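You operate a simulated robot arm through the tools that you are given. There is no shell and no other tool. Be economical: measure what you need, move in short steps, check, and stop when the job is done.

The job below is to be done with a simulated robot arm. You get a single attempt, and the scene is never put back.

JOB
Funnel rice into the blue square jar to its 100 line and close it.
Fine: bag and funnel back on the table. Set down upright: rice bag.

It is judged by the outcome, as a careful person would: the job done as asked, and still so three seconds after it is handed in. It fails if anything else is knocked over, pushed out of place, dropped, spilled or broken.

ROBOT AND FRAMES
A 7-joint arm with a two-finger parallel gripper, fixed in place. Base frame: the origin is at the foot of the arm, x ahead of it, y to its left, z up; the work surface is at about z = 0. Readings come in m, rad, newtons and seconds.
With the tool pointing down near the work surface it reaches from about 0.24 to 0.62 m from the base axis. Its first joint turns from -1.152 to 1.152 rad. Payload 2.6 kg.
The TCP is the grasp point between the finger pads, 0.03 m short of the fingertips. In the tool frame z runs along the fingers and y along their closing line. The gripper opens to 0.094 m. The fingers are 0.028 m wide and 0.01 m thick; the gripper's body (0.05 by 0.096 m) begins 0.055 m behind the TCP.
Orientation is that of the tool frame in the base frame, as a unit quaternion [x, y, z, w]. With the fingers straight down and closing along the base's y, the tool's x points along the base's -x, its y along +y and its z along -z.

CONTROLS
- The arm moves only by the tool move_arm. Its argument "commands" is text: rows parted by semicolons, each of 7 numbers parted by spaces: the shift along the tool's x, y, z in units of 250 mm (1.0 is 250 mm), then the turn, a rotation vector about the tool's x, y, z in units of 120 degrees (1.0 is 120 degrees), then the opening, from 0 (shut) to 1 (fully open). In form: x y z rx ry rz hand; .... A call has 1 to 10 rows; each row is the pose to reach, as a shift and turn from the pose commanded when the call began, along the tool's axes at that moment. A call with a number of a shift or a turn outside -1 to 1 is refused whole. Rows are played at 5 a second. More than 0.05 m and 0.15 rad between two rows, or a gripper value outside its range, and nothing of the call is played. A pose out of reach is approached as far as the arm can. The call stops where the force on the tool passes 40 N (or 10 N more than at its start, if that is more) or the arm is blocked; 0.2 s more then pass. The fingers move at their own pace (about 0.072 m/s each) and stop on an object; they squeeze with about 24 N. The grip force told is the motor's: it shows also when the fingers shut on nothing. Time passes only in rows, and 0.2 s behind the last, so rows that repeat a pose let the fingers close. It gives the time, the measured TCP pose, the force on the tool (base axes), the opening and the grip force at its end, in the units of the frame above (readings bear some noise), with the torque about the TCP (base axes, N m) and any sound that the robot's microphone picked up.
- Cameras (640 x 400 px; columns grow to the right, rows downward): "scene" is fixed at [0.0032, 0.4223, 0.5523]; the picture's right is [-0.96, -0.28, 0.00], its down [-0.19, 0.65, -0.73] and it looks along [0.20, -0.70, -0.68] (base axes); focal length 214 px, centre (320, 200). "wrist" rides on the gripper at [0.076, 0.014, -0.103] in the tool frame; the picture's right is [-0.18, 0.98, 0.00], its down [-0.75, -0.14, -0.64] and it looks along [-0.63, -0.12, 0.77] (tool axes); focal length 243 px, centre (320, 200). There is no depth. A picture from a camera that has moved, and an enlarged one, comes with that camera's place and axes in the base frame and with its lens.
- camera(camera): a new picture of that camera. The clock stands still meanwhile.
- zoom(camera, box): a new picture of the part [left, top, right, bottom] of that camera's present view, enlarged. The clock stands still meanwhile.
- finish_job(): hands the job in; it is judged then, once.

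Go step by step. Nothing tells you positions but the pictures and the camera data: compare them with the known pose of the tool, close in by small moves and look again before you grip or let go. The budget is 120 turns and 64 pictures, counting those below and the enlarged ones. Unless the task says otherwise, let go and move clear before handing in, and close with one line.

The tools are called after "Call:" by a JSON object that holds its "op" and its "data". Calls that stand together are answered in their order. move_arm: Moves the arm, as the interface text tells. Its arguments: {"type":"object","properties":{"commands":{"type":"string"}},"required":["commands"]} The other tools are called the same way: camera (camera) takes a picture; zoom (camera, box) takes an enlarged picture of a part of a camera's view; finish_job () hands the job in.

At the start:

```text
time: 0.0
position: [0.2851, -0.0776, 0.4465]
ee_rot: [0.0, 1.0, 0.0, 0.0]
contact_force: [-0.3, 0.2, -0.1]
torque: [0.0, 0.01, 0.02]
width: 0.094
grip_force: 0.1
```

scene: 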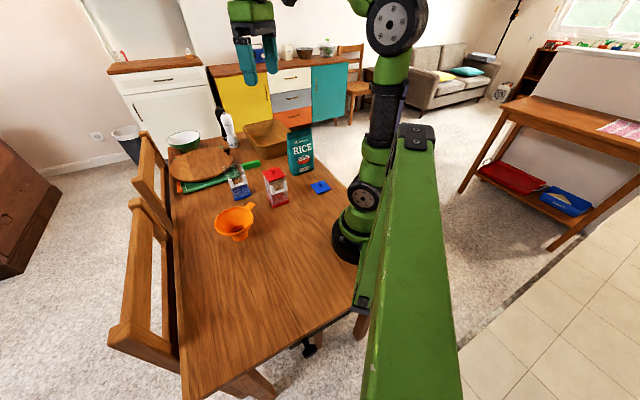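
wrist: 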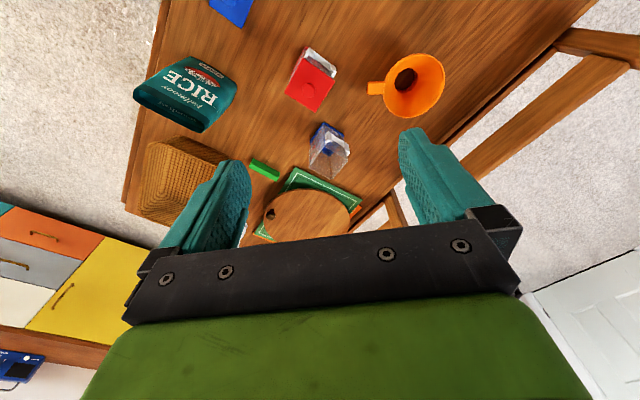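

I see a table with an orange funnel, a jar with blue contents or base, a red-lidded jar, a blue lid, and a rice bag. I'll zoom in on these first.

Call:
{"op": "zoom", "data": {"camera": "scene", "box": [200, 110, 360, 250]}}

Call:
{"op": "zoom", "data": {"camera": "wrist", "box": [120, 0, 460, 220]}}

```text
2.86 times, centred on (280, 180) of scene
camera zoom: at [0.0032, 0.4223, 0.5523], right [-0.96, -0.28, 0.0], down [-0.19, 0.65, -0.73], along [0.2, -0.7, -0.68], focal length 613 px, centre (434, 257)
```

zoom: 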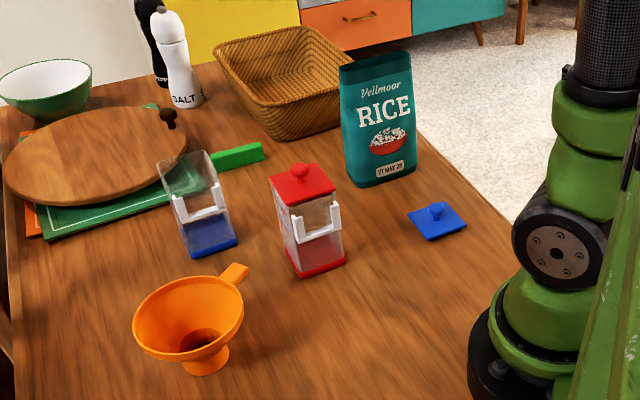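

```text
1.82 times, centred on (290, 110) of wrist
camera zoom: at [0.2082, -0.0625, 0.5479], right [0.18, 0.98, 0.0], down [0.75, -0.14, 0.64], along [0.63, -0.12, -0.77], focal length 441 px, centre (374, 364)
```

zoom: 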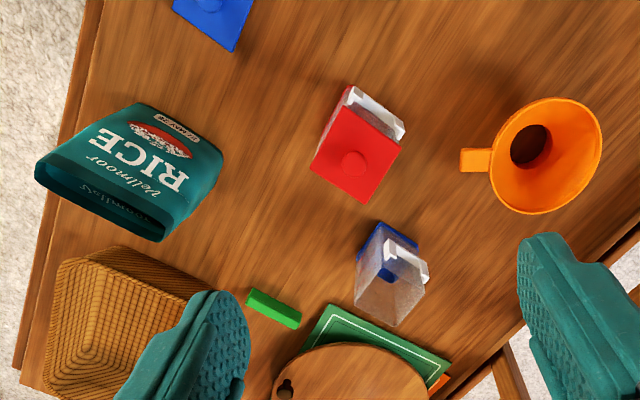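

The blue jar appears empty and open near (0.46, -0.085), its lid is near (0.18, -0.21), the funnel is near (0.363, 0.085), and the bag is near (0.29, -0.30). I'll lower the wrist camera for a closer look at the jar.

Call:
{"op": "move_arm", "data": {"commands": "-0.06 0 0.15 0 0 0 1; -0.12 0 0.3 0 0 0 1; -0.18 0 0.45 0 0 0 1; -0.24 0 0.6 0 0 0 1; -0.3 0 0.75 0 0 0 1"}}

Call:
{"op": "camera", "data": {"camera": "wrist"}}

Call:
{"op": "zoom", "data": {"camera": "scene", "box": [220, 155, 300, 215]}}

```text
time: 1.2
position: [0.3615, -0.0772, 0.2584]
ee_rot: [0.0, 1.0, 0.0, 0.0]
contact_force: [-0.5, -0.2, 0.1]
torque: [0.01, -0.01, -0.01]
width: 0.0939
grip_force: 0.0
```

```text
59 pictures are left
camera wrist: at [0.2844, -0.0622, 0.3582], right [0.18, 0.98, 0.0], down [0.75, -0.14, 0.64], along [0.63, -0.12, -0.77], focal length 243 px, centre (320, 200)
```

wrist: 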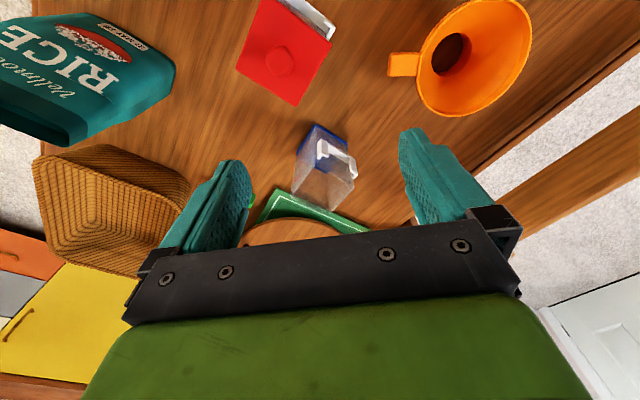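

```text
6.67 times, centred on (260, 185) of scene
camera zoom: at [0.0031, 0.4223, 0.5523], right [-0.96, -0.28, 0.0], down [-0.19, 0.65, -0.73], along [0.2, -0.7, -0.68], focal length 1430 px, centre (720, 300)
```

zoom: 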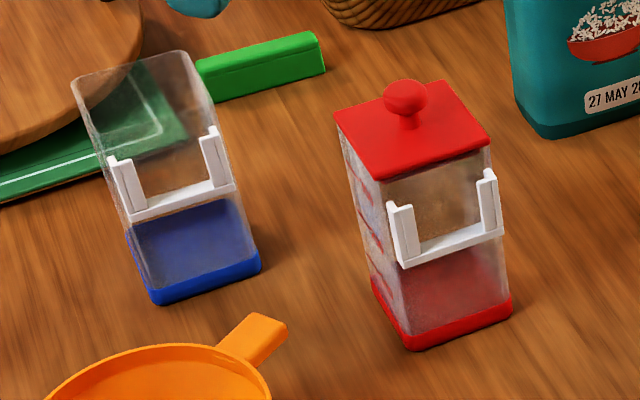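

The jar carries a white U-frame on its +y face, and the markings may be on another face. I'll zoom the wrist view to check.

Call:
{"op": "zoom", "data": {"camera": "wrist", "box": [270, 105, 380, 215]}}

Call:
{"op": "zoom", "data": {"camera": "wrist", "box": [200, 0, 350, 110]}}

```text
3.64 times, centred on (325, 160) of wrist
camera zoom: at [0.2844, -0.0622, 0.3582], right [0.18, 0.98, 0.0], down [0.75, -0.14, 0.64], along [0.63, -0.12, -0.77], focal length 882 px, centre (302, 346)
```

zoom: 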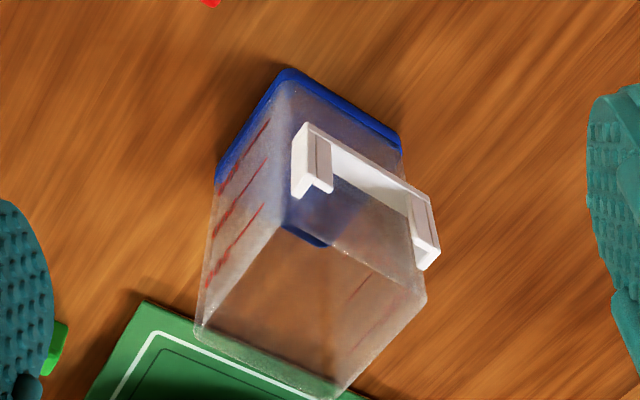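

```text
3.64 times, centred on (275, 55) of wrist
camera zoom: at [0.2844, -0.0622, 0.3582], right [0.18, 0.98, 0.0], down [0.75, -0.14, 0.64], along [0.63, -0.12, -0.77], focal length 882 px, centre (484, 727)
```

zoom: 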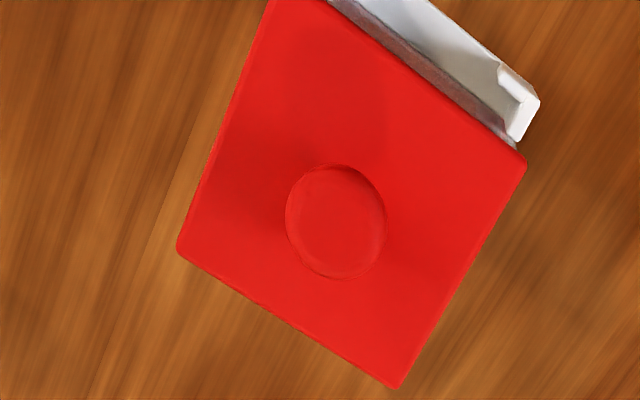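

Red graduation lines sit on two faces of the jar. I'll lower to read the one nearest the camera.

Call:
{"op": "move_arm", "data": {"commands": "0 0 0.17 0 0 0 1; 0 0 0.34 0 0 0 1"}}

Call:
{"op": "zoom", "data": {"camera": "wrist", "box": [260, 80, 400, 220]}}

```text
time: 1.8
position: [0.3616, -0.0768, 0.1722]
ee_rot: [0.0, 1.0, 0.0, 0.001]
contact_force: [-0.2, -0.5, 0.3]
torque: [0.0, 0.0, -0.02]
width: 0.0941
grip_force: 0.0
```

```text
2.86 times, centred on (330, 150) of wrist
camera zoom: at [0.2841, -0.0621, 0.2732], right [0.18, 0.98, 0.0], down [0.75, -0.14, 0.64], along [0.63, -0.12, -0.77], focal length 693 px, centre (291, 343)
```

zoom: 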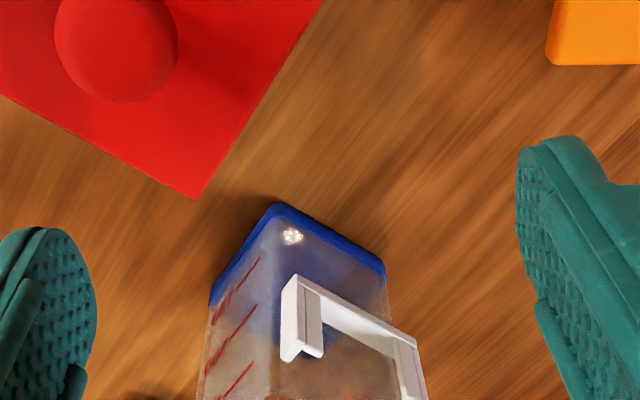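

The jar is a square of about 58 mm, turned 45° and centred near (0.465, -0.094), with lines on its (-x,-y) face. I'll yaw 45° and look straight at that face.

Call:
{"op": "move_arm", "data": {"commands": "-0.036 -0.057 0.01 0 0 -0.0625 1; -0.072 -0.115 0.02 0 0 -0.125 1; -0.108 -0.172 0.04 0 0 -0.1875 1; -0.144 -0.23 0.06 0 0 -0.25 1; -0.18 -0.287 0.08 0 0 -0.3125 1; -0.216 -0.344 0.12 0 0 -0.375 1"}}

Call:
{"op": "camera", "data": {"camera": "wrist"}}

```text
time: 3.2
position: [0.4157, -0.164, 0.1447]
ee_rot: [-0.385, 0.923, 0.0, 0.0]
contact_force: [0.2, -0.3, -0.8]
torque: [0.01, 0.01, 0.02]
width: 0.094
grip_force: 0.0
```

```text
54 pictures are left
camera wrist: at [0.3519, -0.2069, 0.246], right [-0.57, 0.82, 0.0], down [0.63, 0.44, 0.64], along [0.53, 0.36, -0.77], focal length 243 px, centre (320, 200)
```

wrist: 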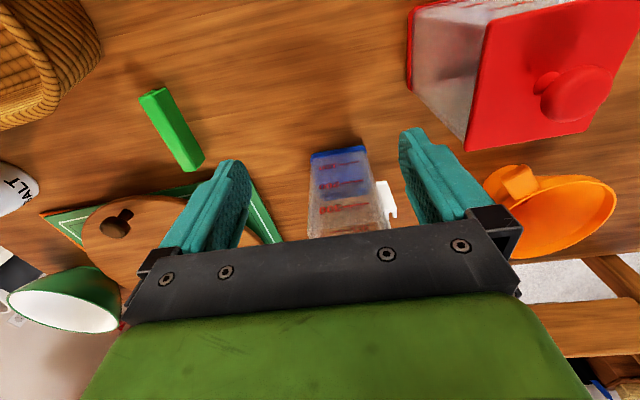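

Call:
{"op": "zoom", "data": {"camera": "wrist", "box": [295, 135, 405, 240]}}

```text
3.81 times, centred on (350, 188) of wrist
camera zoom: at [0.3519, -0.2069, 0.246], right [-0.57, 0.82, 0.0], down [0.63, 0.44, 0.64], along [0.53, 0.36, -0.77], focal length 924 px, centre (206, 248)
```

zoom: 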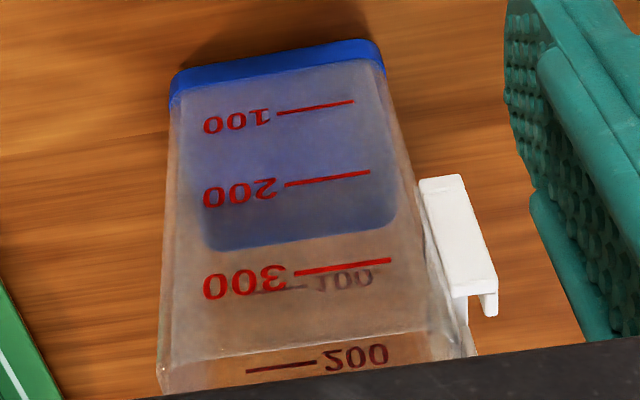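

The lines read 100, 200 and 300, with the 100 line at about z = 0.034. Next I'll examine the funnel and the bag.

Call:
{"op": "zoom", "data": {"camera": "scene", "box": [205, 190, 275, 250]}}

Call:
{"op": "zoom", "data": {"camera": "scene", "box": [270, 115, 340, 200]}}

```text
6.67 times, centred on (240, 220) of scene
camera zoom: at [0.0031, 0.4223, 0.5523], right [-0.96, -0.28, 0.0], down [-0.19, 0.65, -0.73], along [0.2, -0.7, -0.68], focal length 1430 px, centre (853, 67)
```

zoom: 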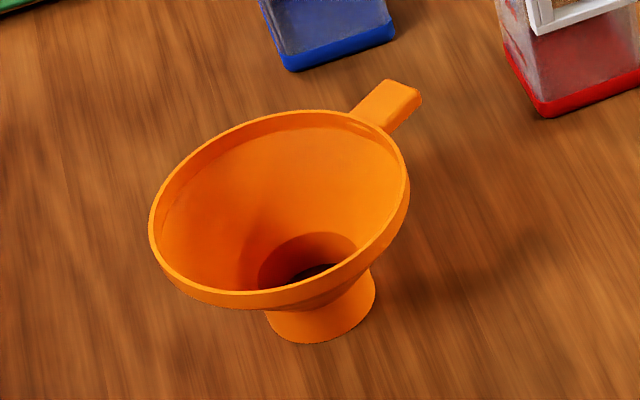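

```text
4.71 times, centred on (305, 158) of scene
camera zoom: at [0.0031, 0.4223, 0.5523], right [-0.96, -0.28, 0.0], down [-0.19, 0.65, -0.73], along [0.2, -0.7, -0.68], focal length 1009 px, centre (391, 400)
```

zoom: 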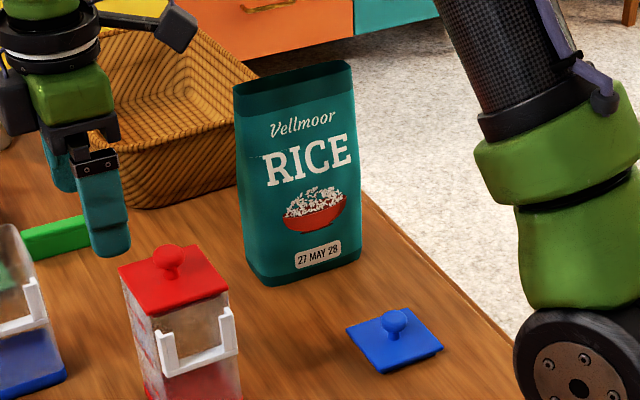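

The funnel centre is about (0.365, 0.087), with the rim at z≈0.072 and a stem about 50 mm across. Its handle points toward -y, with the tip near (0.354, 0.002). I'll rise, then go above the handle with the fingers closing along x.

Call:
{"op": "move_arm", "data": {"commands": "0 0 -0.18 0 0 0 1; 0 0 -0.34 0 0 0 1; -0.055 0.11 -0.34 0 0 -0.0625 1; -0.11 0.22 -0.34 0 0 -0.125 1; -0.165 0.33 -0.34 0 0 -0.1875 1; -0.22 0.44 -0.34 0 0 -0.25 1; -0.275 0.55 -0.34 0 0 -0.3125 1; -0.329 0.658 -0.34 0 0 -0.375 1"}}

Call:
{"op": "camera", "data": {"camera": "wrist"}}

```text
time: 5.0
position: [0.3567, 0.0114, 0.2294]
ee_rot: [0.708, -0.706, 0.0, 0.0]
contact_force: [-0.5, -1.1, -1.2]
torque: [-0.01, 0.01, -0.01]
width: 0.0939
grip_force: 0.1
```

```text
50 pictures are left
camera wrist: at [0.342, -0.0627, 0.3308], right [-0.98, 0.18, 0.0], down [0.14, 0.75, 0.64], along [0.12, 0.63, -0.77], focal length 243 px, centre (320, 200)
```

wrist: 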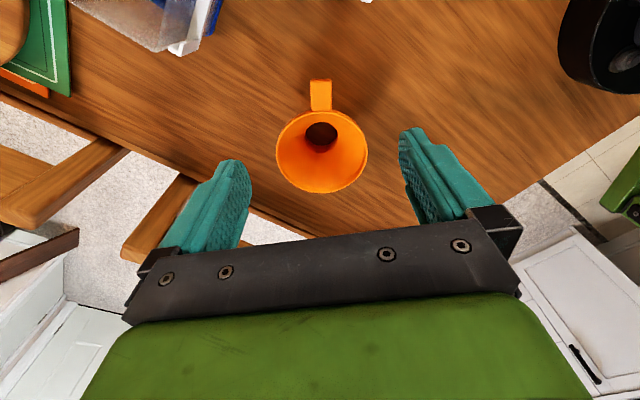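

The handle is centred near (0.3575, 0.016) and runs about 10° off y. I'll align with it and descend partway.

Call:
{"op": "move_arm", "data": {"commands": "0 0 0.13 0 0 0.045 1; 0.003 0 0.26 0 0 0.087 1; 0.006 0 0.39 0 0 0.087 1; 0.006 0 0.50 0 0 0.087 1"}}

Call:
{"op": "camera", "data": {"camera": "wrist"}}

```text
time: 6.0
position: [0.3546, 0.0087, 0.1036]
ee_rot: [-0.64, 0.769, 0.0, 0.0]
contact_force: [0.1, -0.6, 0.2]
torque: [0.05, 0.01, 0.0]
width: 0.0941
grip_force: 0.1
```

```text
49 pictures are left
camera wrist: at [0.326, -0.0617, 0.2048], right [-0.93, 0.36, 0.0], down [0.27, 0.72, 0.64], along [0.23, 0.6, -0.77], focal length 243 px, centre (320, 200)
```

wrist: 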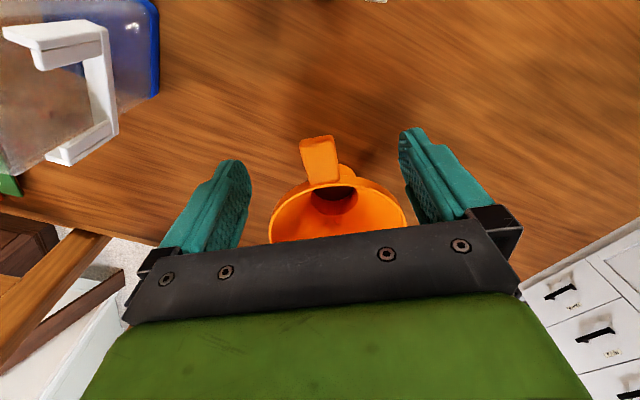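

The fingers are aligned over the handle. I'll descend to z≈0.064 and grip.

Call:
{"op": "move_arm", "data": {"commands": "0 0 0.08 0 0 0 1; 0 0 0.16 0 0 0 1; 0 0 0.16 0 0 0 0.4; 0 0 0.16 0 0 0 0; 0 0 0.16 0 0 0 0; 0 0 0.16 0 0 0 0; 0 0 0.16 0 0 0 0"}}

Call:
{"op": "camera", "data": {"camera": "wrist"}}

Call:
{"op": "zoom", "data": {"camera": "scene", "box": [190, 150, 310, 250]}}

```text
time: 7.6
position: [0.3548, 0.0082, 0.0631]
ee_rot: [-0.64, 0.768, 0.001, 0.0]
contact_force: [0.1, 0.7, -0.3]
torque: [-0.02, -0.01, -0.02]
width: 0.0254
grip_force: 23.9
```

```text
48 pictures are left
camera wrist: at [0.3265, -0.063, 0.1645], right [-0.93, 0.36, 0.0], down [0.27, 0.72, 0.64], along [0.23, 0.6, -0.77], focal length 243 px, centre (320, 200)
```

wrist: 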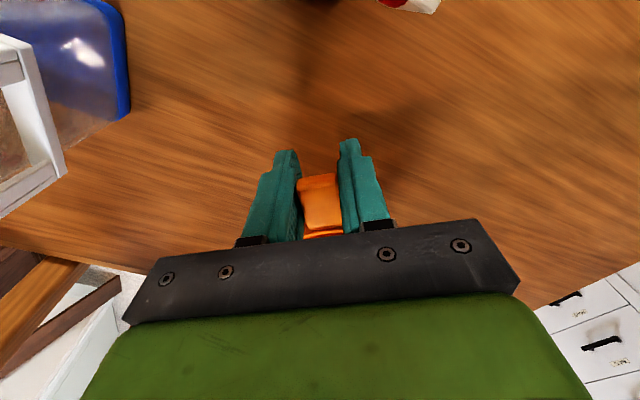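

```text
4.00 times, centred on (250, 200) of scene
camera zoom: at [0.0032, 0.4223, 0.5523], right [-0.96, -0.28, 0.0], down [-0.19, 0.65, -0.73], along [0.2, -0.7, -0.68], focal length 858 px, centre (600, 200)
```

zoom: 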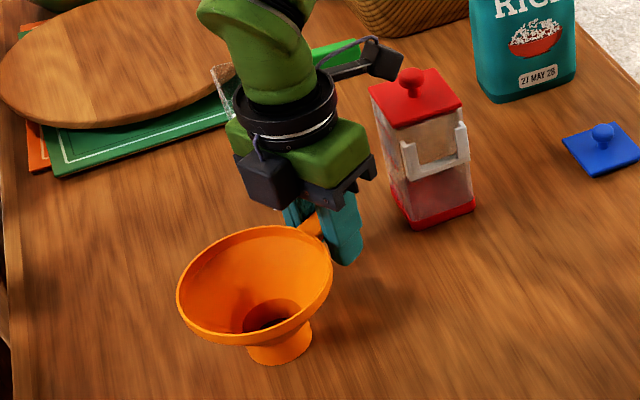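

I have the handle. I'll lift the funnel straight up and check that it stays level.

Call:
{"op": "move_arm", "data": {"commands": "0 0 -0.06 0 0 0 0; 0 0 -0.16 0 0 0 0; 0 0 -0.32 0 0 0 0; 0 0 -0.48 0 0 0 0; 0 0 -0.64 0 0 0 0; 0 0 -0.72 0 0 0 0"}}

Call:
{"op": "zoom", "data": {"camera": "scene", "box": [180, 100, 340, 220]}}

```text
time: 9.0
position: [0.3556, 0.0085, 0.2432]
ee_rot: [-0.64, 0.768, 0.0, 0.0]
contact_force: [-0.4, -0.3, 0.0]
torque: [-0.08, 0.04, 0.0]
width: 0.0254
grip_force: 23.8
```

```text
3.33 times, centred on (260, 160) of scene
camera zoom: at [0.0032, 0.4223, 0.5523], right [-0.96, -0.28, 0.0], down [-0.19, 0.65, -0.73], along [0.2, -0.7, -0.68], focal length 715 px, centre (520, 333)
```

zoom: 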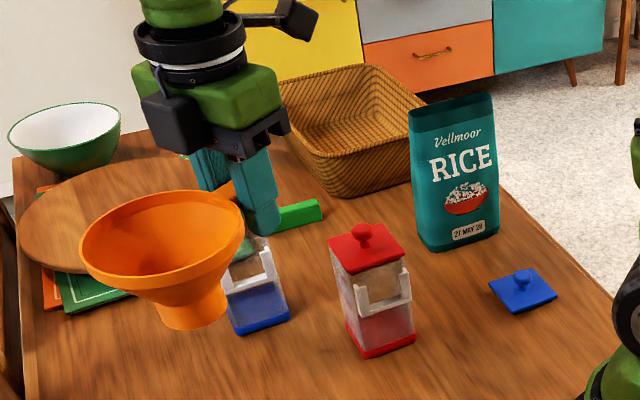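

The funnel is level. I'll carry it above the jar, whose centre I estimate at (0.472, -0.096).

Call:
{"op": "move_arm", "data": {"commands": "0.13 -0.11 0 0 0 0 0; 0.26 -0.22 0 0 0 0 0; 0.39 -0.33 0 0 0 0 0; 0.52 -0.44 0 0 0 0 0; 0.647 -0.549 0 0 0 0 0; 0.647 -0.549 0 0 0 0 0"}}

Call:
{"op": "camera", "data": {"camera": "wrist"}}

Call:
{"op": "zoom", "data": {"camera": "scene", "box": [210, 130, 300, 210]}}

```text
time: 10.4
position: [0.4623, -0.1763, 0.2436]
ee_rot: [-0.64, 0.768, 0.0, 0.0]
contact_force: [0.7, 0.4, -0.2]
torque: [-0.05, 0.01, 0.0]
width: 0.0252
grip_force: 24.2
```

```text
45 pictures are left
camera wrist: at [0.4344, -0.2473, 0.3455], right [-0.93, 0.36, 0.0], down [0.27, 0.72, 0.64], along [0.23, 0.6, -0.77], focal length 243 px, centre (320, 200)
```

wrist: 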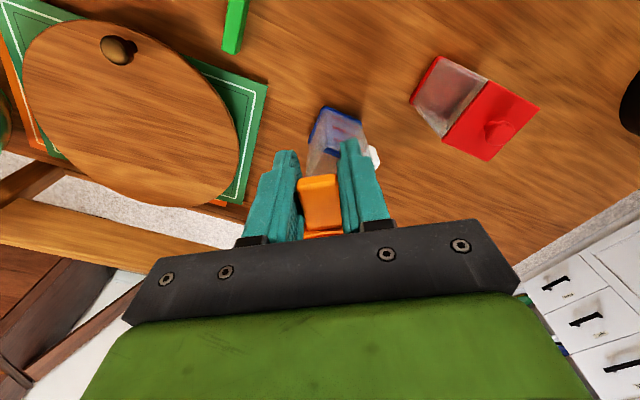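

```text
5.00 times, centred on (255, 170) of scene
camera zoom: at [0.0032, 0.4223, 0.5523], right [-0.96, -0.28, 0.0], down [-0.19, 0.65, -0.73], along [0.2, -0.7, -0.68], focal length 1072 px, centre (645, 350)
```

zoom: 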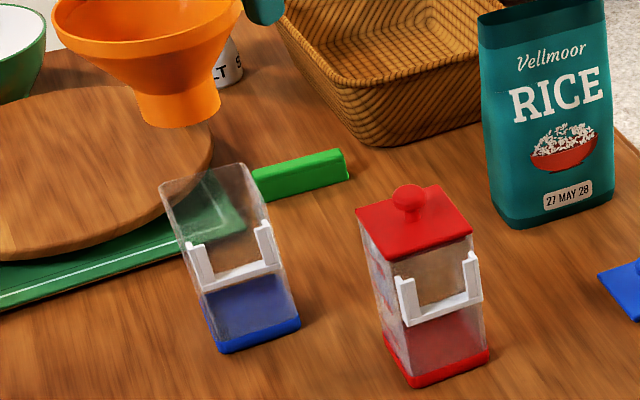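

The jar top is at z≈0.115 and its centre near (0.473, -0.097). I'll lower until the stem is just above the rim, then compare the two.

Call:
{"op": "move_arm", "data": {"commands": "0 0 0.1 0 0 0 0; 0 0 0.2 0 0 0 0; 0 0 0.2 0 0 0 0"}}

Call:
{"op": "zoom", "data": {"camera": "scene", "box": [210, 135, 270, 205]}}

Call:
{"op": "zoom", "data": {"camera": "wrist", "box": [260, 80, 400, 240]}}

```text
time: 11.2
position: [0.4631, -0.1748, 0.1925]
ee_rot: [-0.64, 0.768, 0.0, -0.001]
contact_force: [-0.2, -0.4, -1.0]
torque: [-0.04, 0.01, 0.0]
width: 0.0254
grip_force: 23.8
```

```text
5.71 times, centred on (240, 170) of scene
camera zoom: at [0.0032, 0.4223, 0.5523], right [-0.96, -0.28, 0.0], down [-0.19, 0.65, -0.73], along [0.2, -0.7, -0.68], focal length 1226 px, centre (777, 371)
```

zoom: 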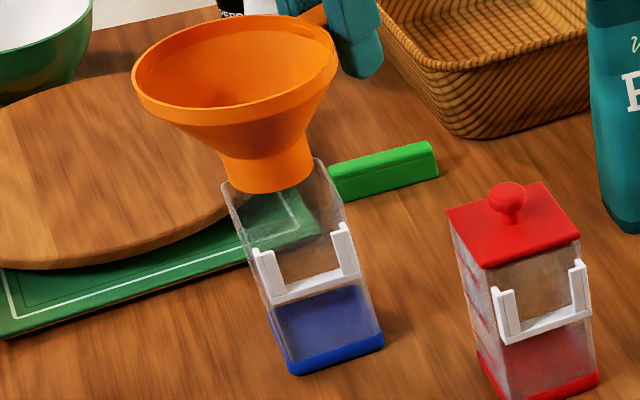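

```text
2.50 times, centred on (330, 160) of wrist
camera zoom: at [0.4341, -0.2463, 0.2943], right [-0.93, 0.36, 0.0], down [0.28, 0.72, 0.64], along [0.23, 0.6, -0.77], focal length 606 px, centre (295, 300)
```

zoom: 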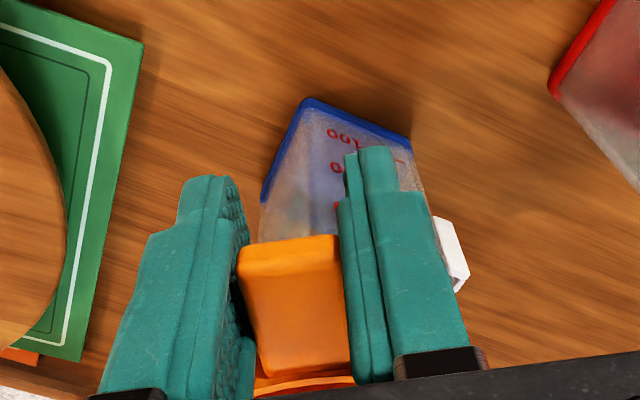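

The jar position is confirmed. I need a finer comparison of the stem and the jar opening.

Call:
{"op": "zoom", "data": {"camera": "scene", "box": [222, 148, 252, 182]}}

```text
11.76 times, centred on (237, 165) of scene
camera zoom: at [0.0032, 0.4223, 0.5523], right [-0.96, -0.28, 0.0], down [-0.19, 0.65, -0.73], along [0.2, -0.7, -0.68], focal length 2523 px, centre (1296, 612)
```

zoom: 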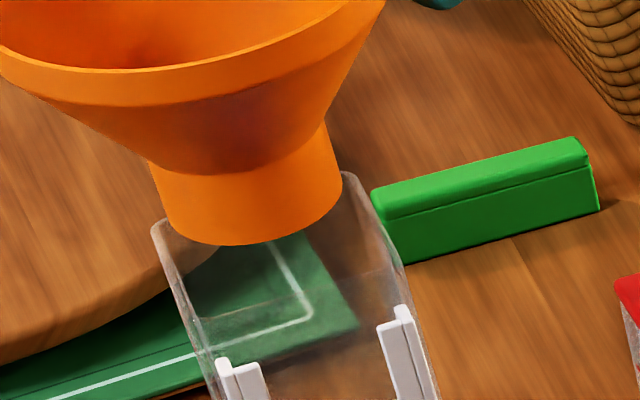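

The funnel centre reads about (0.479, -0.103), so it needs roughly (-6, +6) mm to centre on the jar. I'll shift it and check again.

Call:
{"op": "move_arm", "data": {"commands": "-0.019 0.028 0 0 0 0 0; -0.019 0.028 0.02 0 0 0 0; -0.019 0.028 0.03 0 0 0 0"}}

Call:
{"op": "zoom", "data": {"camera": "scene", "box": [222, 148, 252, 182]}}

```text
time: 12.0
position: [0.456, -0.1689, 0.1864]
ee_rot: [-0.641, 0.768, 0.0, 0.0]
contact_force: [-0.3, -0.4, 0.2]
torque: [-0.06, 0.0, 0.02]
width: 0.0251
grip_force: 24.1
```

```text
11.76 times, centred on (237, 165) of scene
camera zoom: at [0.0032, 0.4223, 0.5523], right [-0.96, -0.28, 0.0], down [-0.19, 0.65, -0.73], along [0.2, -0.7, -0.68], focal length 2523 px, centre (1296, 612)
```

zoom: 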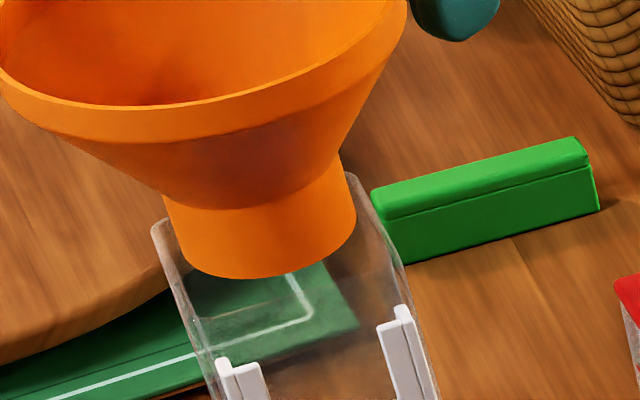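

The stem now looks centred over the opening, so I'll descend gently.

Call:
{"op": "move_arm", "data": {"commands": "0 0 0.016 0 0 0 0; 0 0 0.032 0 0 0 0; 0 0 0.048 0 0 0 0; 0 0 0.06 0 0 0 0"}}

Call:
{"op": "zoom", "data": {"camera": "scene", "box": [222, 148, 262, 193]}}

```text
time: 13.0
position: [0.4553, -0.1673, 0.1724]
ee_rot: [-0.64, 0.768, -0.001, 0.001]
contact_force: [0.4, 0.1, -0.5]
torque: [-0.05, -0.02, -0.02]
width: 0.0254
grip_force: 23.8
```

```text
8.89 times, centred on (242, 170) of scene
camera zoom: at [0.0032, 0.4223, 0.5523], right [-0.96, -0.28, 0.0], down [-0.19, 0.65, -0.73], along [0.2, -0.7, -0.68], focal length 1906 px, centre (1013, 462)
```

zoom: 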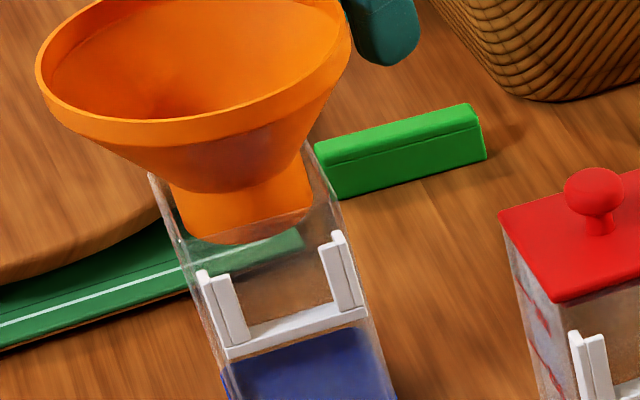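

The stem has entered the jar with no contact force. I'll keep lowering in small steps.

Call:
{"op": "move_arm", "data": {"commands": "0 0 0.012 0 0 0 0; 0 0 0.024 0 0 0 0; 0 0 0.036 0 0 0 0; 0 0 0.048 0 0 0 0"}}

Call:
{"op": "zoom", "data": {"camera": "scene", "box": [222, 148, 262, 193]}}

```text
time: 14.0
position: [0.4561, -0.1694, 0.1601]
ee_rot: [-0.64, 0.769, -0.001, 0.0]
contact_force: [0.4, 0.1, -0.5]
torque: [-0.02, 0.03, -0.03]
width: 0.0251
grip_force: 24.2
```

```text
8.89 times, centred on (242, 170) of scene
camera zoom: at [0.0032, 0.4223, 0.5523], right [-0.96, -0.28, 0.0], down [-0.19, 0.65, -0.73], along [0.2, -0.7, -0.68], focal length 1906 px, centre (1013, 462)
```

zoom: 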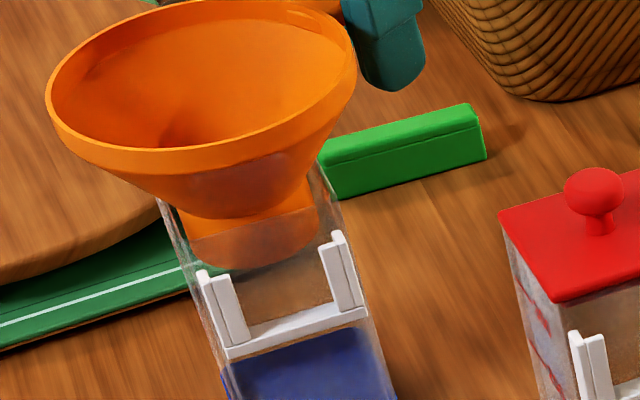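

It's going in cleanly. I'll lower in 2 mm steps until it seats.

Call:
{"op": "move_arm", "data": {"commands": "0 0 0.008 0 0 0 0; 0 0 0.016 0 0 0 0; 0 0 0.024 0 0 0 0"}}

Call:
{"op": "move_arm", "data": {"commands": "0 0 0.008 0 0 0 0; 0 0 0.008 0 0 0 0"}}

```text
time: 14.8
position: [0.4566, -0.1688, 0.1532]
ee_rot: [-0.64, 0.768, 0.0, -0.001]
contact_force: [0.1, 0.4, 0.6]
torque: [0.03, -0.02, 0.02]
width: 0.0255
grip_force: 24.4
```

```text
time: 15.4
position: [0.4552, -0.1692, 0.1525]
ee_rot: [-0.639, 0.769, -0.002, 0.001]
contact_force: [-2.0, -2.8, 9.6]
torque: [0.63, -0.13, 0.04]
width: 0.0254
grip_force: 24.0
```

Contact at 9.6 N means it's seated. I'll relieve the pressure and check.

Call:
{"op": "move_arm", "data": {"commands": "0 0 -0.007 0 0 0 0; 0 0 -0.007 0 0 0 0"}}

Call:
{"op": "zoom", "data": {"camera": "scene", "box": [215, 140, 275, 205]}}

```text
time: 16.0
position: [0.4563, -0.168, 0.1532]
ee_rot: [-0.64, 0.768, 0.001, 0.0]
contact_force: [0.2, -0.3, -0.6]
torque: [-0.01, 0.03, -0.02]
width: 0.0253
grip_force: 24.2
```

```text
6.15 times, centred on (245, 172) of scene
camera zoom: at [0.0032, 0.4223, 0.5523], right [-0.96, -0.28, 0.0], down [-0.19, 0.65, -0.73], along [0.2, -0.7, -0.68], focal length 1320 px, centre (782, 369)
```

zoom: 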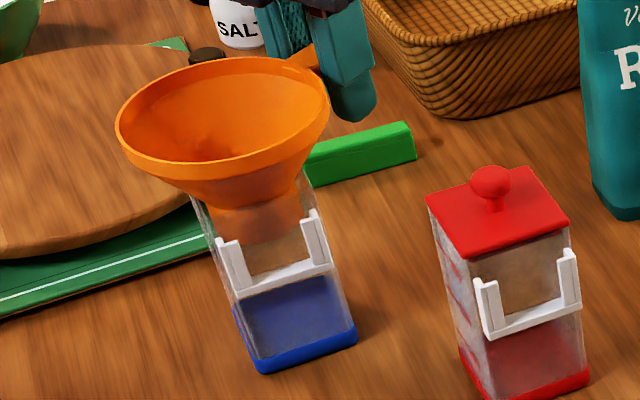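

The funnel is seated on the jar. I'll open the fingers gently and rise straight up.

Call:
{"op": "move_arm", "data": {"commands": "0 0 -0.007 0 0 0 0.3; 0 0 -0.007 0 0 0 0.45; 0 0 -0.007 0 0 0 0.6; 0 0 -0.05 0 0 0 0.6; 0 0 -0.2 0 0 0 0.6; 0 0 -0.35 0 0 0 0.6; 0 0 -0.35 0 0 0 0.6"}}

Call:
{"op": "zoom", "data": {"camera": "scene", "box": [195, 110, 345, 210]}}

```text
time: 17.6
position: [0.4557, -0.1673, 0.2416]
ee_rot: [-0.64, 0.768, 0.0, 0.0]
contact_force: [-0.5, 0.6, -0.3]
torque: [0.0, -0.01, 0.0]
width: 0.0565
grip_force: 0.1
```

```text
4.00 times, centred on (270, 160) of scene
camera zoom: at [0.0032, 0.4223, 0.5523], right [-0.96, -0.28, 0.0], down [-0.19, 0.65, -0.73], along [0.2, -0.7, -0.68], focal length 858 px, centre (520, 360)
```

zoom: 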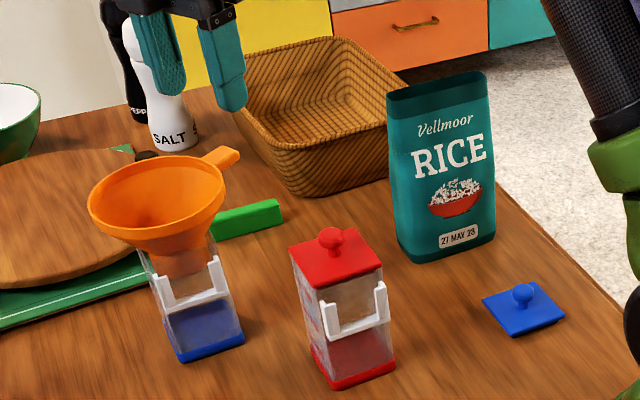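

The funnel is stable. Next is the rice bag: I'll rise and move over it with the 45° yaw.

Call:
{"op": "move_arm", "data": {"commands": "0 0 -0.18 0 0 0 1; 0.115 0.086 -0.3 0 0 0.048 1; 0.23 0.172 -0.4 0 0 0.096 1; 0.345 0.258 -0.4 0 0 0.145 1; 0.46 0.344 -0.4 0 0 0.193 1; 0.575 0.43 -0.4 0 0 0.242 1; 0.688 0.516 -0.4 0 0 0.29 1; 0.688 0.516 -0.4 0 0 0.29 1"}}

Call:
{"op": "camera", "data": {"camera": "wrist"}}

```text
time: 19.4
position: [0.2981, -0.3166, 0.343]
ee_rot: [-0.381, 0.925, -0.001, 0.0]
contact_force: [-0.9, 0.3, 0.0]
torque: [0.02, 0.03, 0.0]
width: 0.0941
grip_force: 0.0
```

```text
35 pictures are left
camera wrist: at [0.233, -0.3578, 0.4445], right [-0.56, 0.83, 0.0], down [0.63, 0.43, 0.64], along [0.53, 0.36, -0.77], focal length 243 px, centre (320, 200)
```

wrist: 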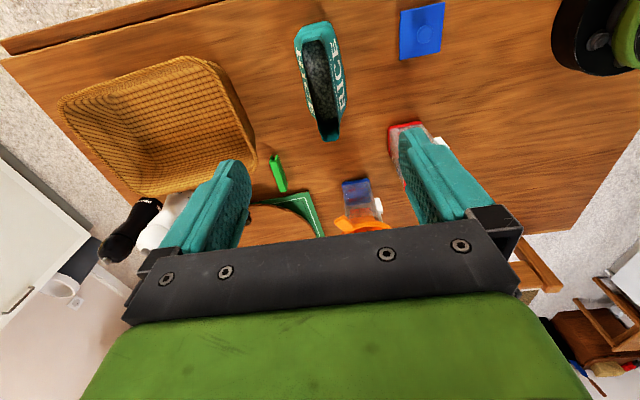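

Call:
{"op": "zoom", "data": {"camera": "wrist", "box": [270, 10, 370, 150]}}

```text
2.86 times, centred on (320, 80) of wrist
camera zoom: at [0.233, -0.3578, 0.4445], right [-0.56, 0.83, 0.0], down [0.63, 0.43, 0.64], along [0.53, 0.36, -0.77], focal length 693 px, centre (320, 543)
```

zoom: 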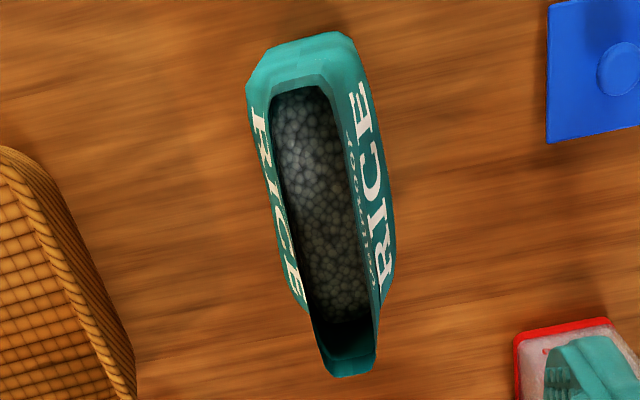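

The bag is open, with rice about 3 cm below the rim. Its centre is about (0.297, -0.311), its top z≈0.18, and its thin direction matches my closing direction. I'll centre and lower partway.

Call:
{"op": "move_arm", "data": {"commands": "-0.013 0.018 0.15 0 0 0 1; -0.013 0.018 0.3 0 0 0 1; -0.013 0.018 0.44 0 0 0 1; -0.013 0.018 0.44 0 0 0 1"}}

Call:
{"op": "camera", "data": {"camera": "wrist"}}

Call:
{"op": "zoom", "data": {"camera": "scene", "box": [260, 100, 350, 190]}}

```text
time: 20.4
position: [0.297, -0.311, 0.2297]
ee_rot: [-0.38, 0.925, 0.0, 0.0]
contact_force: [-0.1, -0.4, 0.3]
torque: [0.0, -0.02, 0.0]
width: 0.094
grip_force: 0.0
```

```text
33 pictures are left
camera wrist: at [0.232, -0.3544, 0.3318], right [-0.56, 0.83, 0.0], down [0.63, 0.43, 0.64], along [0.53, 0.36, -0.77], focal length 243 px, centre (320, 200)
```

wrist: 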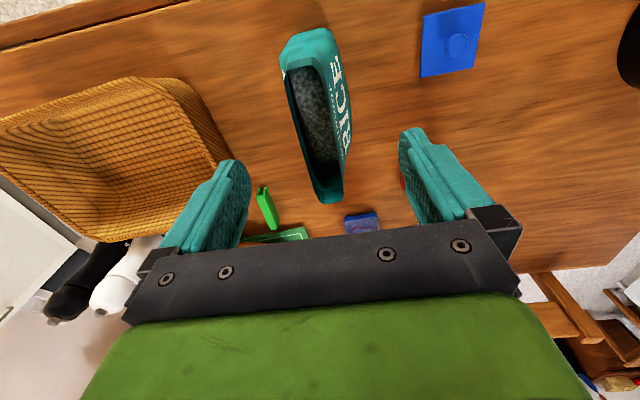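

```text
4.44 times, centred on (305, 145) of scene
camera zoom: at [0.0032, 0.4223, 0.5523], right [-0.96, -0.28, 0.0], down [-0.19, 0.65, -0.73], along [0.2, -0.7, -0.68], focal length 953 px, centre (387, 444)
```

zoom: 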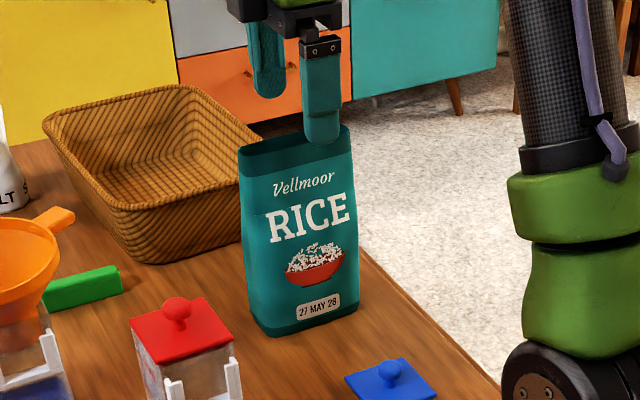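

The bag is centred in the gripper. I'll descend to z≈0.14 and close.

Call:
{"op": "move_arm", "data": {"commands": "0 0 0.12 0 0 0 1; 0 0 0.24 0 0 0 1; 0 0 0.36 0 0 0 1; 0 0 0.36 0 0 0 0.6; 0 0 0.36 0 0 0 0.4; 0 0 0.36 0 0 0 0.2; 0 0 0.36 0 0 0 0; 0 0 0.36 0 0 0 0; 0 0 0.36 0 0 0 0"}}

Call:
{"op": "zoom", "data": {"camera": "scene", "box": [260, 100, 350, 190]}}

```text
time: 22.4
position: [0.2966, -0.3102, 0.1401]
ee_rot: [-0.381, 0.925, -0.001, 0.001]
contact_force: [1.1, -1.7, 4.3]
torque: [-0.18, -0.04, 0.06]
width: 0.0447
grip_force: 23.7
```

```text
4.44 times, centred on (305, 145) of scene
camera zoom: at [0.0031, 0.4223, 0.5522], right [-0.96, -0.28, 0.0], down [-0.19, 0.65, -0.73], along [0.2, -0.7, -0.68], focal length 953 px, centre (387, 444)
```

zoom: 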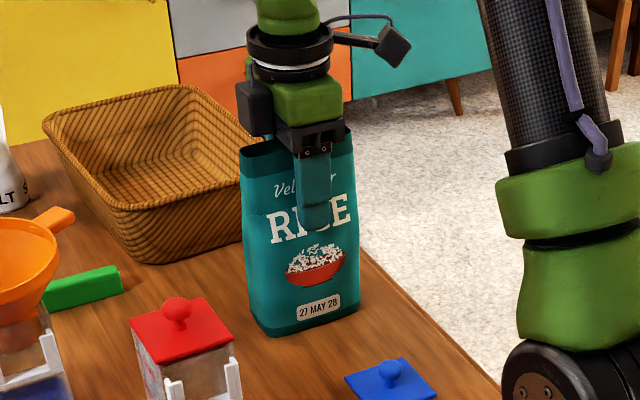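

The bag is gripped at 45 mm thickness. I'll lift it gently and check for slip.

Call:
{"op": "move_arm", "data": {"commands": "0 0 -0.03 0 0 0 0; 0 0 -0.06 0 0 0 0; 0 0 -0.1 0 0 0 0; 0 0 -0.1 0 0 0 0; 0 0 -0.1 0 0 0 0"}}

Call:
{"op": "zoom", "data": {"camera": "scene", "box": [260, 100, 350, 190]}}

```text
time: 23.6
position: [0.2962, -0.3089, 0.1671]
ee_rot: [-0.381, 0.925, -0.001, 0.001]
contact_force: [1.2, -0.3, 7.3]
torque: [-0.12, 0.13, -0.04]
width: 0.021
grip_force: 24.2
```

```text
4.44 times, centred on (305, 145) of scene
camera zoom: at [0.0031, 0.4223, 0.5522], right [-0.96, -0.28, 0.0], down [-0.19, 0.65, -0.73], along [0.2, -0.7, -0.68], focal length 953 px, centre (387, 444)
```

zoom: 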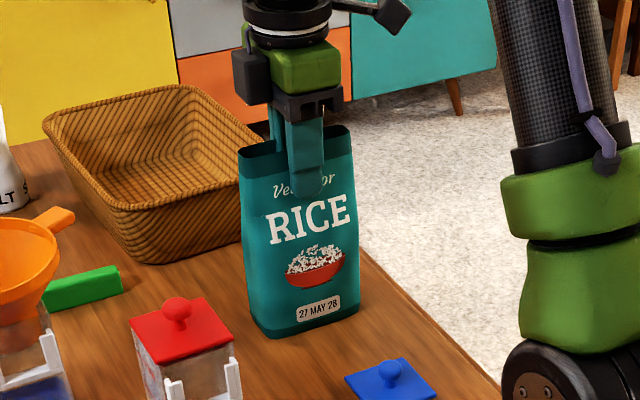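

The bag's faces taper at the top, so the fingers slid up and the bag is still standing undisturbed. I'll release it, rise, and re-grip lower on the body with a tilted tool. That also gives a better pour.

Call:
{"op": "move_arm", "data": {"commands": "0 0 -0.1 0 0 0 0.4; 0 0 -0.1 0 0 0 0.7; 0 0 -0.1 0 0 0 1; 0 0 -0.1 0 0 0 1; 0 0 -0.2 0 0 0 1; 0 0 -0.35 0 0 0 1; 0 0 -0.5 0 0 0 1; 0 0 -0.5 0 0 0 1"}}

Call:
{"op": "zoom", "data": {"camera": "wrist", "box": [270, 10, 370, 210]}}

```text
time: 25.4
position: [0.2956, -0.3065, 0.2918]
ee_rot: [-0.381, 0.924, -0.001, 0.0]
contact_force: [-0.9, -0.7, 0.1]
torque: [0.02, 0.0, 0.03]
width: 0.0939
grip_force: 0.1
```

```text
2.00 times, centred on (320, 110) of wrist
camera zoom: at [0.231, -0.3502, 0.3934], right [-0.56, 0.83, 0.0], down [0.63, 0.43, 0.64], along [0.53, 0.36, -0.77], focal length 485 px, centre (320, 380)
```

zoom: 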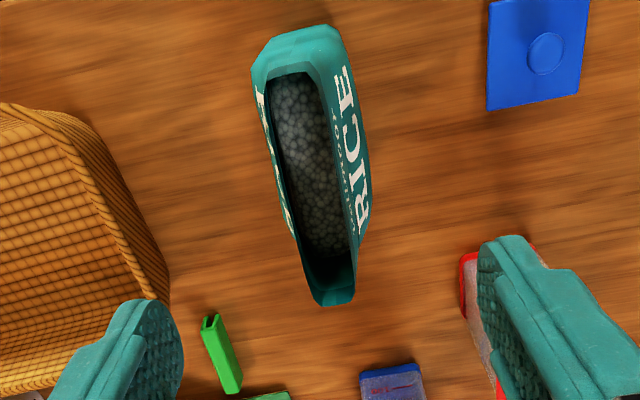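

The bag is still standing, centred near (0.296, -0.308). I'll move to the pre-grasp point on its +h side while tilting the tool 55°.

Call:
{"op": "move_arm", "data": {"commands": "-0.075 0 0 0 0.0655 0 1; -0.15 0 0 0 0.131 0 1; -0.226 0 0 0 0.1964 0 1; -0.3 0 0 0 0.262 0 1; -0.377 0 0 0 0.3274 0 1; -0.452 0 0 0 0.393 0 1; -0.528 0 0 0 0.4583 0 1; -0.528 0 0 0 0.4583 0 1"}}

Call:
{"op": "camera", "data": {"camera": "wrist"}}

Call:
{"op": "camera", "data": {"camera": "scene"}}

```text
time: 27.2
position: [0.3913, -0.2155, 0.2915]
ee_rot: [-0.337, 0.82, -0.176, -0.428]
contact_force: [0.0, -0.1, 0.7]
torque: [0.0, -0.03, 0.02]
width: 0.0942
grip_force: 0.1
```

```text
28 pictures are left
camera wrist: at [0.4094, -0.1763, 0.4109], right [-0.62, 0.77, -0.15], down [0.78, 0.57, -0.25], along [-0.11, -0.27, -0.96], focal length 243 px, centre (320, 200)
```

wrist: 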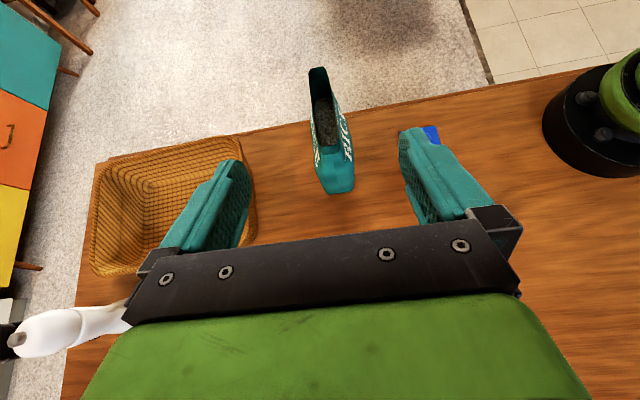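

```text
27 pictures are left
```

scene: 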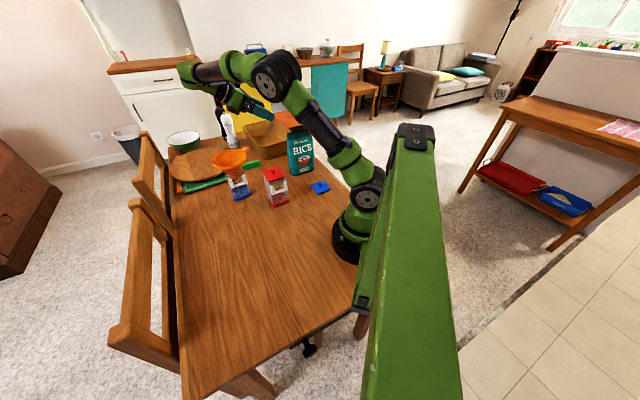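

The tilted pose is reachable, but 55° would bring the wrist close to the funnel. I'll use 45° instead and go to the pre-grasp point.

Call:
{"op": "move_arm", "data": {"commands": "-0.12 0.002 0.095 0 -0.042 0 1; -0.24 0.005 0.19 0 -0.0833 0 1; -0.36 0.007 0.285 0 -0.0833 0 1; -0.36 0.007 0.285 0 -0.0833 0 1"}}

Call:
{"op": "camera", "data": {"camera": "wrist"}}

Call:
{"op": "zoom", "data": {"camera": "scene", "box": [190, 70, 350, 210]}}

```text
time: 28.2
position: [0.3873, -0.2176, 0.1756]
ee_rot: [-0.352, 0.854, -0.146, -0.353]
contact_force: [0.3, -0.7, -0.2]
torque: [0.02, 0.01, 0.02]
width: 0.0941
grip_force: 0.1
```

```text
26 pictures are left
camera wrist: at [0.3895, -0.1924, 0.3004], right [-0.6, 0.79, -0.13], down [0.8, 0.59, -0.08], along [0.02, -0.15, -0.99], focal length 243 px, centre (320, 200)
```

wrist: 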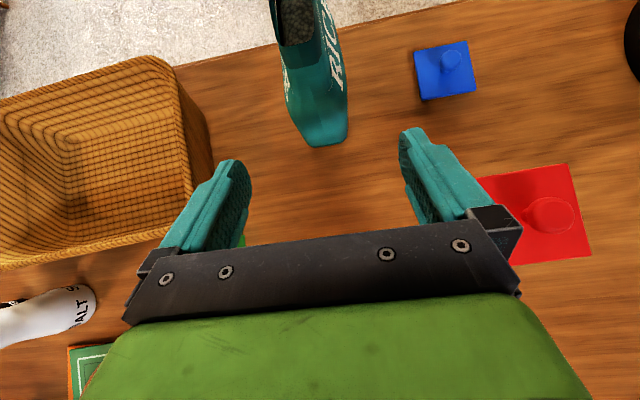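

```text
2.86 times, centred on (270, 140) of scene
camera zoom: at [0.0032, 0.4223, 0.5523], right [-0.96, -0.28, 0.0], down [-0.19, 0.65, -0.73], along [0.2, -0.7, -0.68], focal length 613 px, centre (463, 371)
```

zoom: 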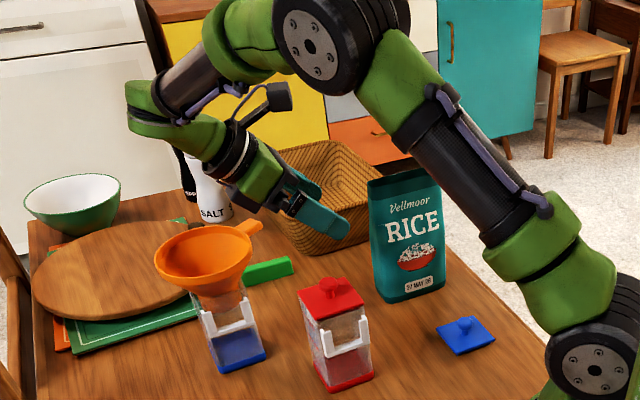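

Aligned. I'll advance along the tool axis onto the bag body and close.

Call:
{"op": "move_arm", "data": {"commands": "0 0 0.13 0 0 0 1; 0.005 0 0.26 0 0 0 1; 0.01 0 0.39 0 0 0 1; 0.01 0 0.522 0 0 0 1; 0.01 0 0.522 0 0 0 1"}}

Call:
{"op": "zoom", "data": {"camera": "scene", "box": [220, 90, 350, 210]}}

```text
time: 29.4
position: [0.3185, -0.2835, 0.0857]
ee_rot: [-0.352, 0.855, -0.145, -0.353]
contact_force: [0.2, 0.4, -0.2]
torque: [0.0, -0.01, -0.02]
width: 0.0939
grip_force: 0.0
```

```text
3.33 times, centred on (285, 150) of scene
camera zoom: at [0.0032, 0.4223, 0.5523], right [-0.96, -0.28, 0.0], down [-0.19, 0.65, -0.73], along [0.2, -0.7, -0.68], focal length 715 px, centre (437, 367)
```

zoom: 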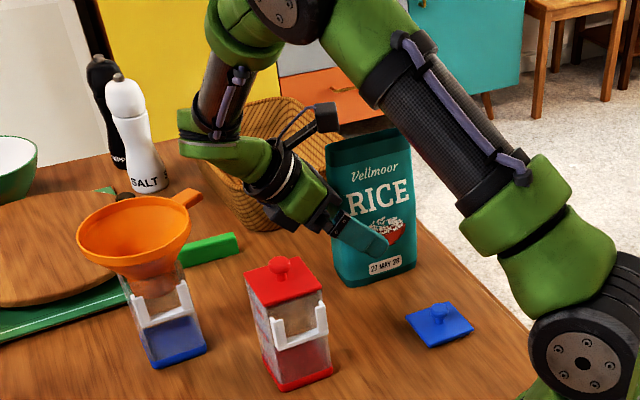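

No contact, and the fingers straddle the body. I'll close and then test-lift slightly.

Call:
{"op": "move_arm", "data": {"commands": "0 0 0 0 0 0 0.6; 0 0 0 0 0 0 0.4; 0 0 0 0 0 0 0; 0 0 0 0 0 0 0; 0 0 0 0 0 0 0; 0 0 0 0 0 0 0"}}

Call:
{"op": "move_arm", "data": {"commands": "0.028 0 -0.028 0 0 0 0; 0.057 0 -0.057 0 0 0 0; 0.057 0 -0.057 0 0 0 0; 0.057 0 -0.057 0 0 0 0"}}

Call:
{"op": "zoom", "data": {"camera": "scene", "box": [220, 90, 350, 210]}}

```text
time: 30.8
position: [0.3201, -0.283, 0.0869]
ee_rot: [-0.352, 0.854, -0.145, -0.354]
contact_force: [2.4, -0.9, 1.9]
torque: [-0.1, 0.01, 0.08]
width: 0.0586
grip_force: 24.3
```

```text
time: 31.8
position: [0.3189, -0.284, 0.1073]
ee_rot: [-0.352, 0.854, -0.146, -0.354]
contact_force: [-0.2, -0.3, -4.2]
torque: [0.12, -0.13, 0.0]
width: 0.0586
grip_force: 24.7
```

```text
3.33 times, centred on (285, 150) of scene
camera zoom: at [0.0032, 0.4223, 0.5523], right [-0.96, -0.28, 0.0], down [-0.19, 0.65, -0.73], along [0.2, -0.7, -0.68], focal length 715 px, centre (437, 367)
```

zoom: 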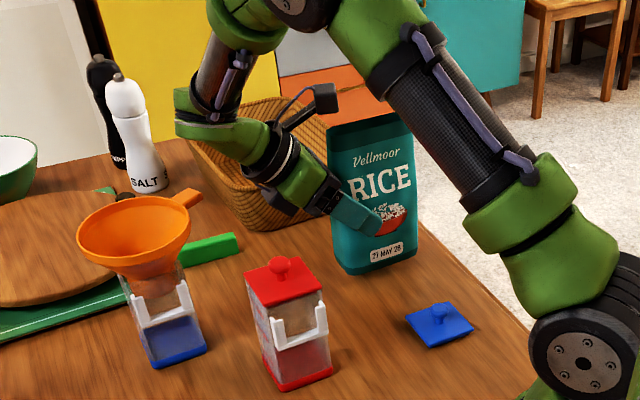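

The lift is secure at 4.2 N, or about 430 g, with no slip. I'll raise the bag well above everything.

Call:
{"op": "move_arm", "data": {"commands": "0.06 0 -0.06 0 0 0 0; 0.14 0 -0.14 0 0 0 0; 0.24 0 -0.24 0 0 0 0; 0.34 0 -0.34 0 0 0 0; 0.44 0 -0.44 0 0 0 0; 0.52 0 -0.52 0 0 0 0; 0.565 0 -0.565 0 0 0 0; 0.565 0 -0.565 0 0 0 0"}}

```text
time: 33.6
position: [0.3184, -0.2865, 0.3052]
ee_rot: [-0.352, 0.854, -0.145, -0.354]
contact_force: [-0.4, 0.3, -3.7]
torque: [0.09, -0.14, -0.02]
width: 0.0584
grip_force: 23.6
```

Next I'll swing the upright bag around the base axis toward the pouring station, on the +y side of the funnel.

Call:
{"op": "move_arm", "data": {"commands": "-0.118 -0.005 -0.118 0.0333 0 -0.0333 0; -0.238 0.006 -0.238 0.0666 0 -0.0666 0; -0.358 0.035 -0.358 0.0999 0 -0.0999 0; -0.477 0.08 -0.477 0.1332 0 -0.1332 0; -0.593 0.143 -0.593 0.1665 0 -0.1665 0; -0.706 0.222 -0.706 0.1998 0 -0.1998 0; -0.814 0.318 -0.814 0.2331 0 -0.2331 0; -0.917 0.43 -0.917 0.2664 0 -0.2664 0; -0.917 0.43 -0.917 0.2664 0 -0.2664 0"}}

Call:
{"op": "camera", "data": {"camera": "scene"}}

Call:
{"op": "camera", "data": {"camera": "wrist"}}

```text
time: 35.6
position: [0.4695, 0.0182, 0.3063]
ee_rot: [0.654, -0.652, 0.271, 0.27]
contact_force: [-0.6, -0.2, -4.8]
torque: [0.18, -0.02, -0.04]
width: 0.0582
grip_force: 24.1
```

```text
22 pictures are left
```

scene: 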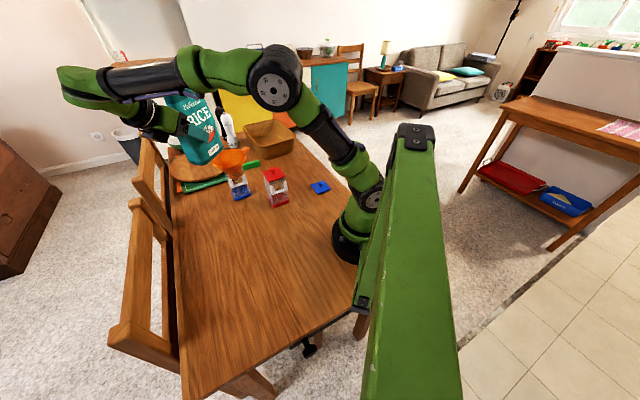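

```text
21 pictures are left
camera wrist: at [0.455, 0.0394, 0.4306], right [-0.98, 0.13, -0.13], down [0.14, 0.99, -0.08], along [0.12, -0.1, -0.99], focal length 243 px, centre (320, 200)
```

wrist: 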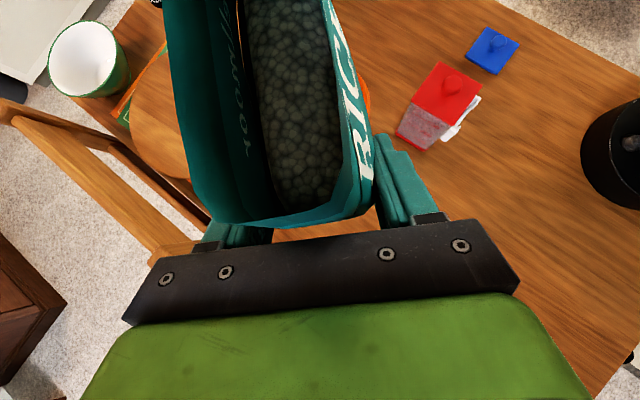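

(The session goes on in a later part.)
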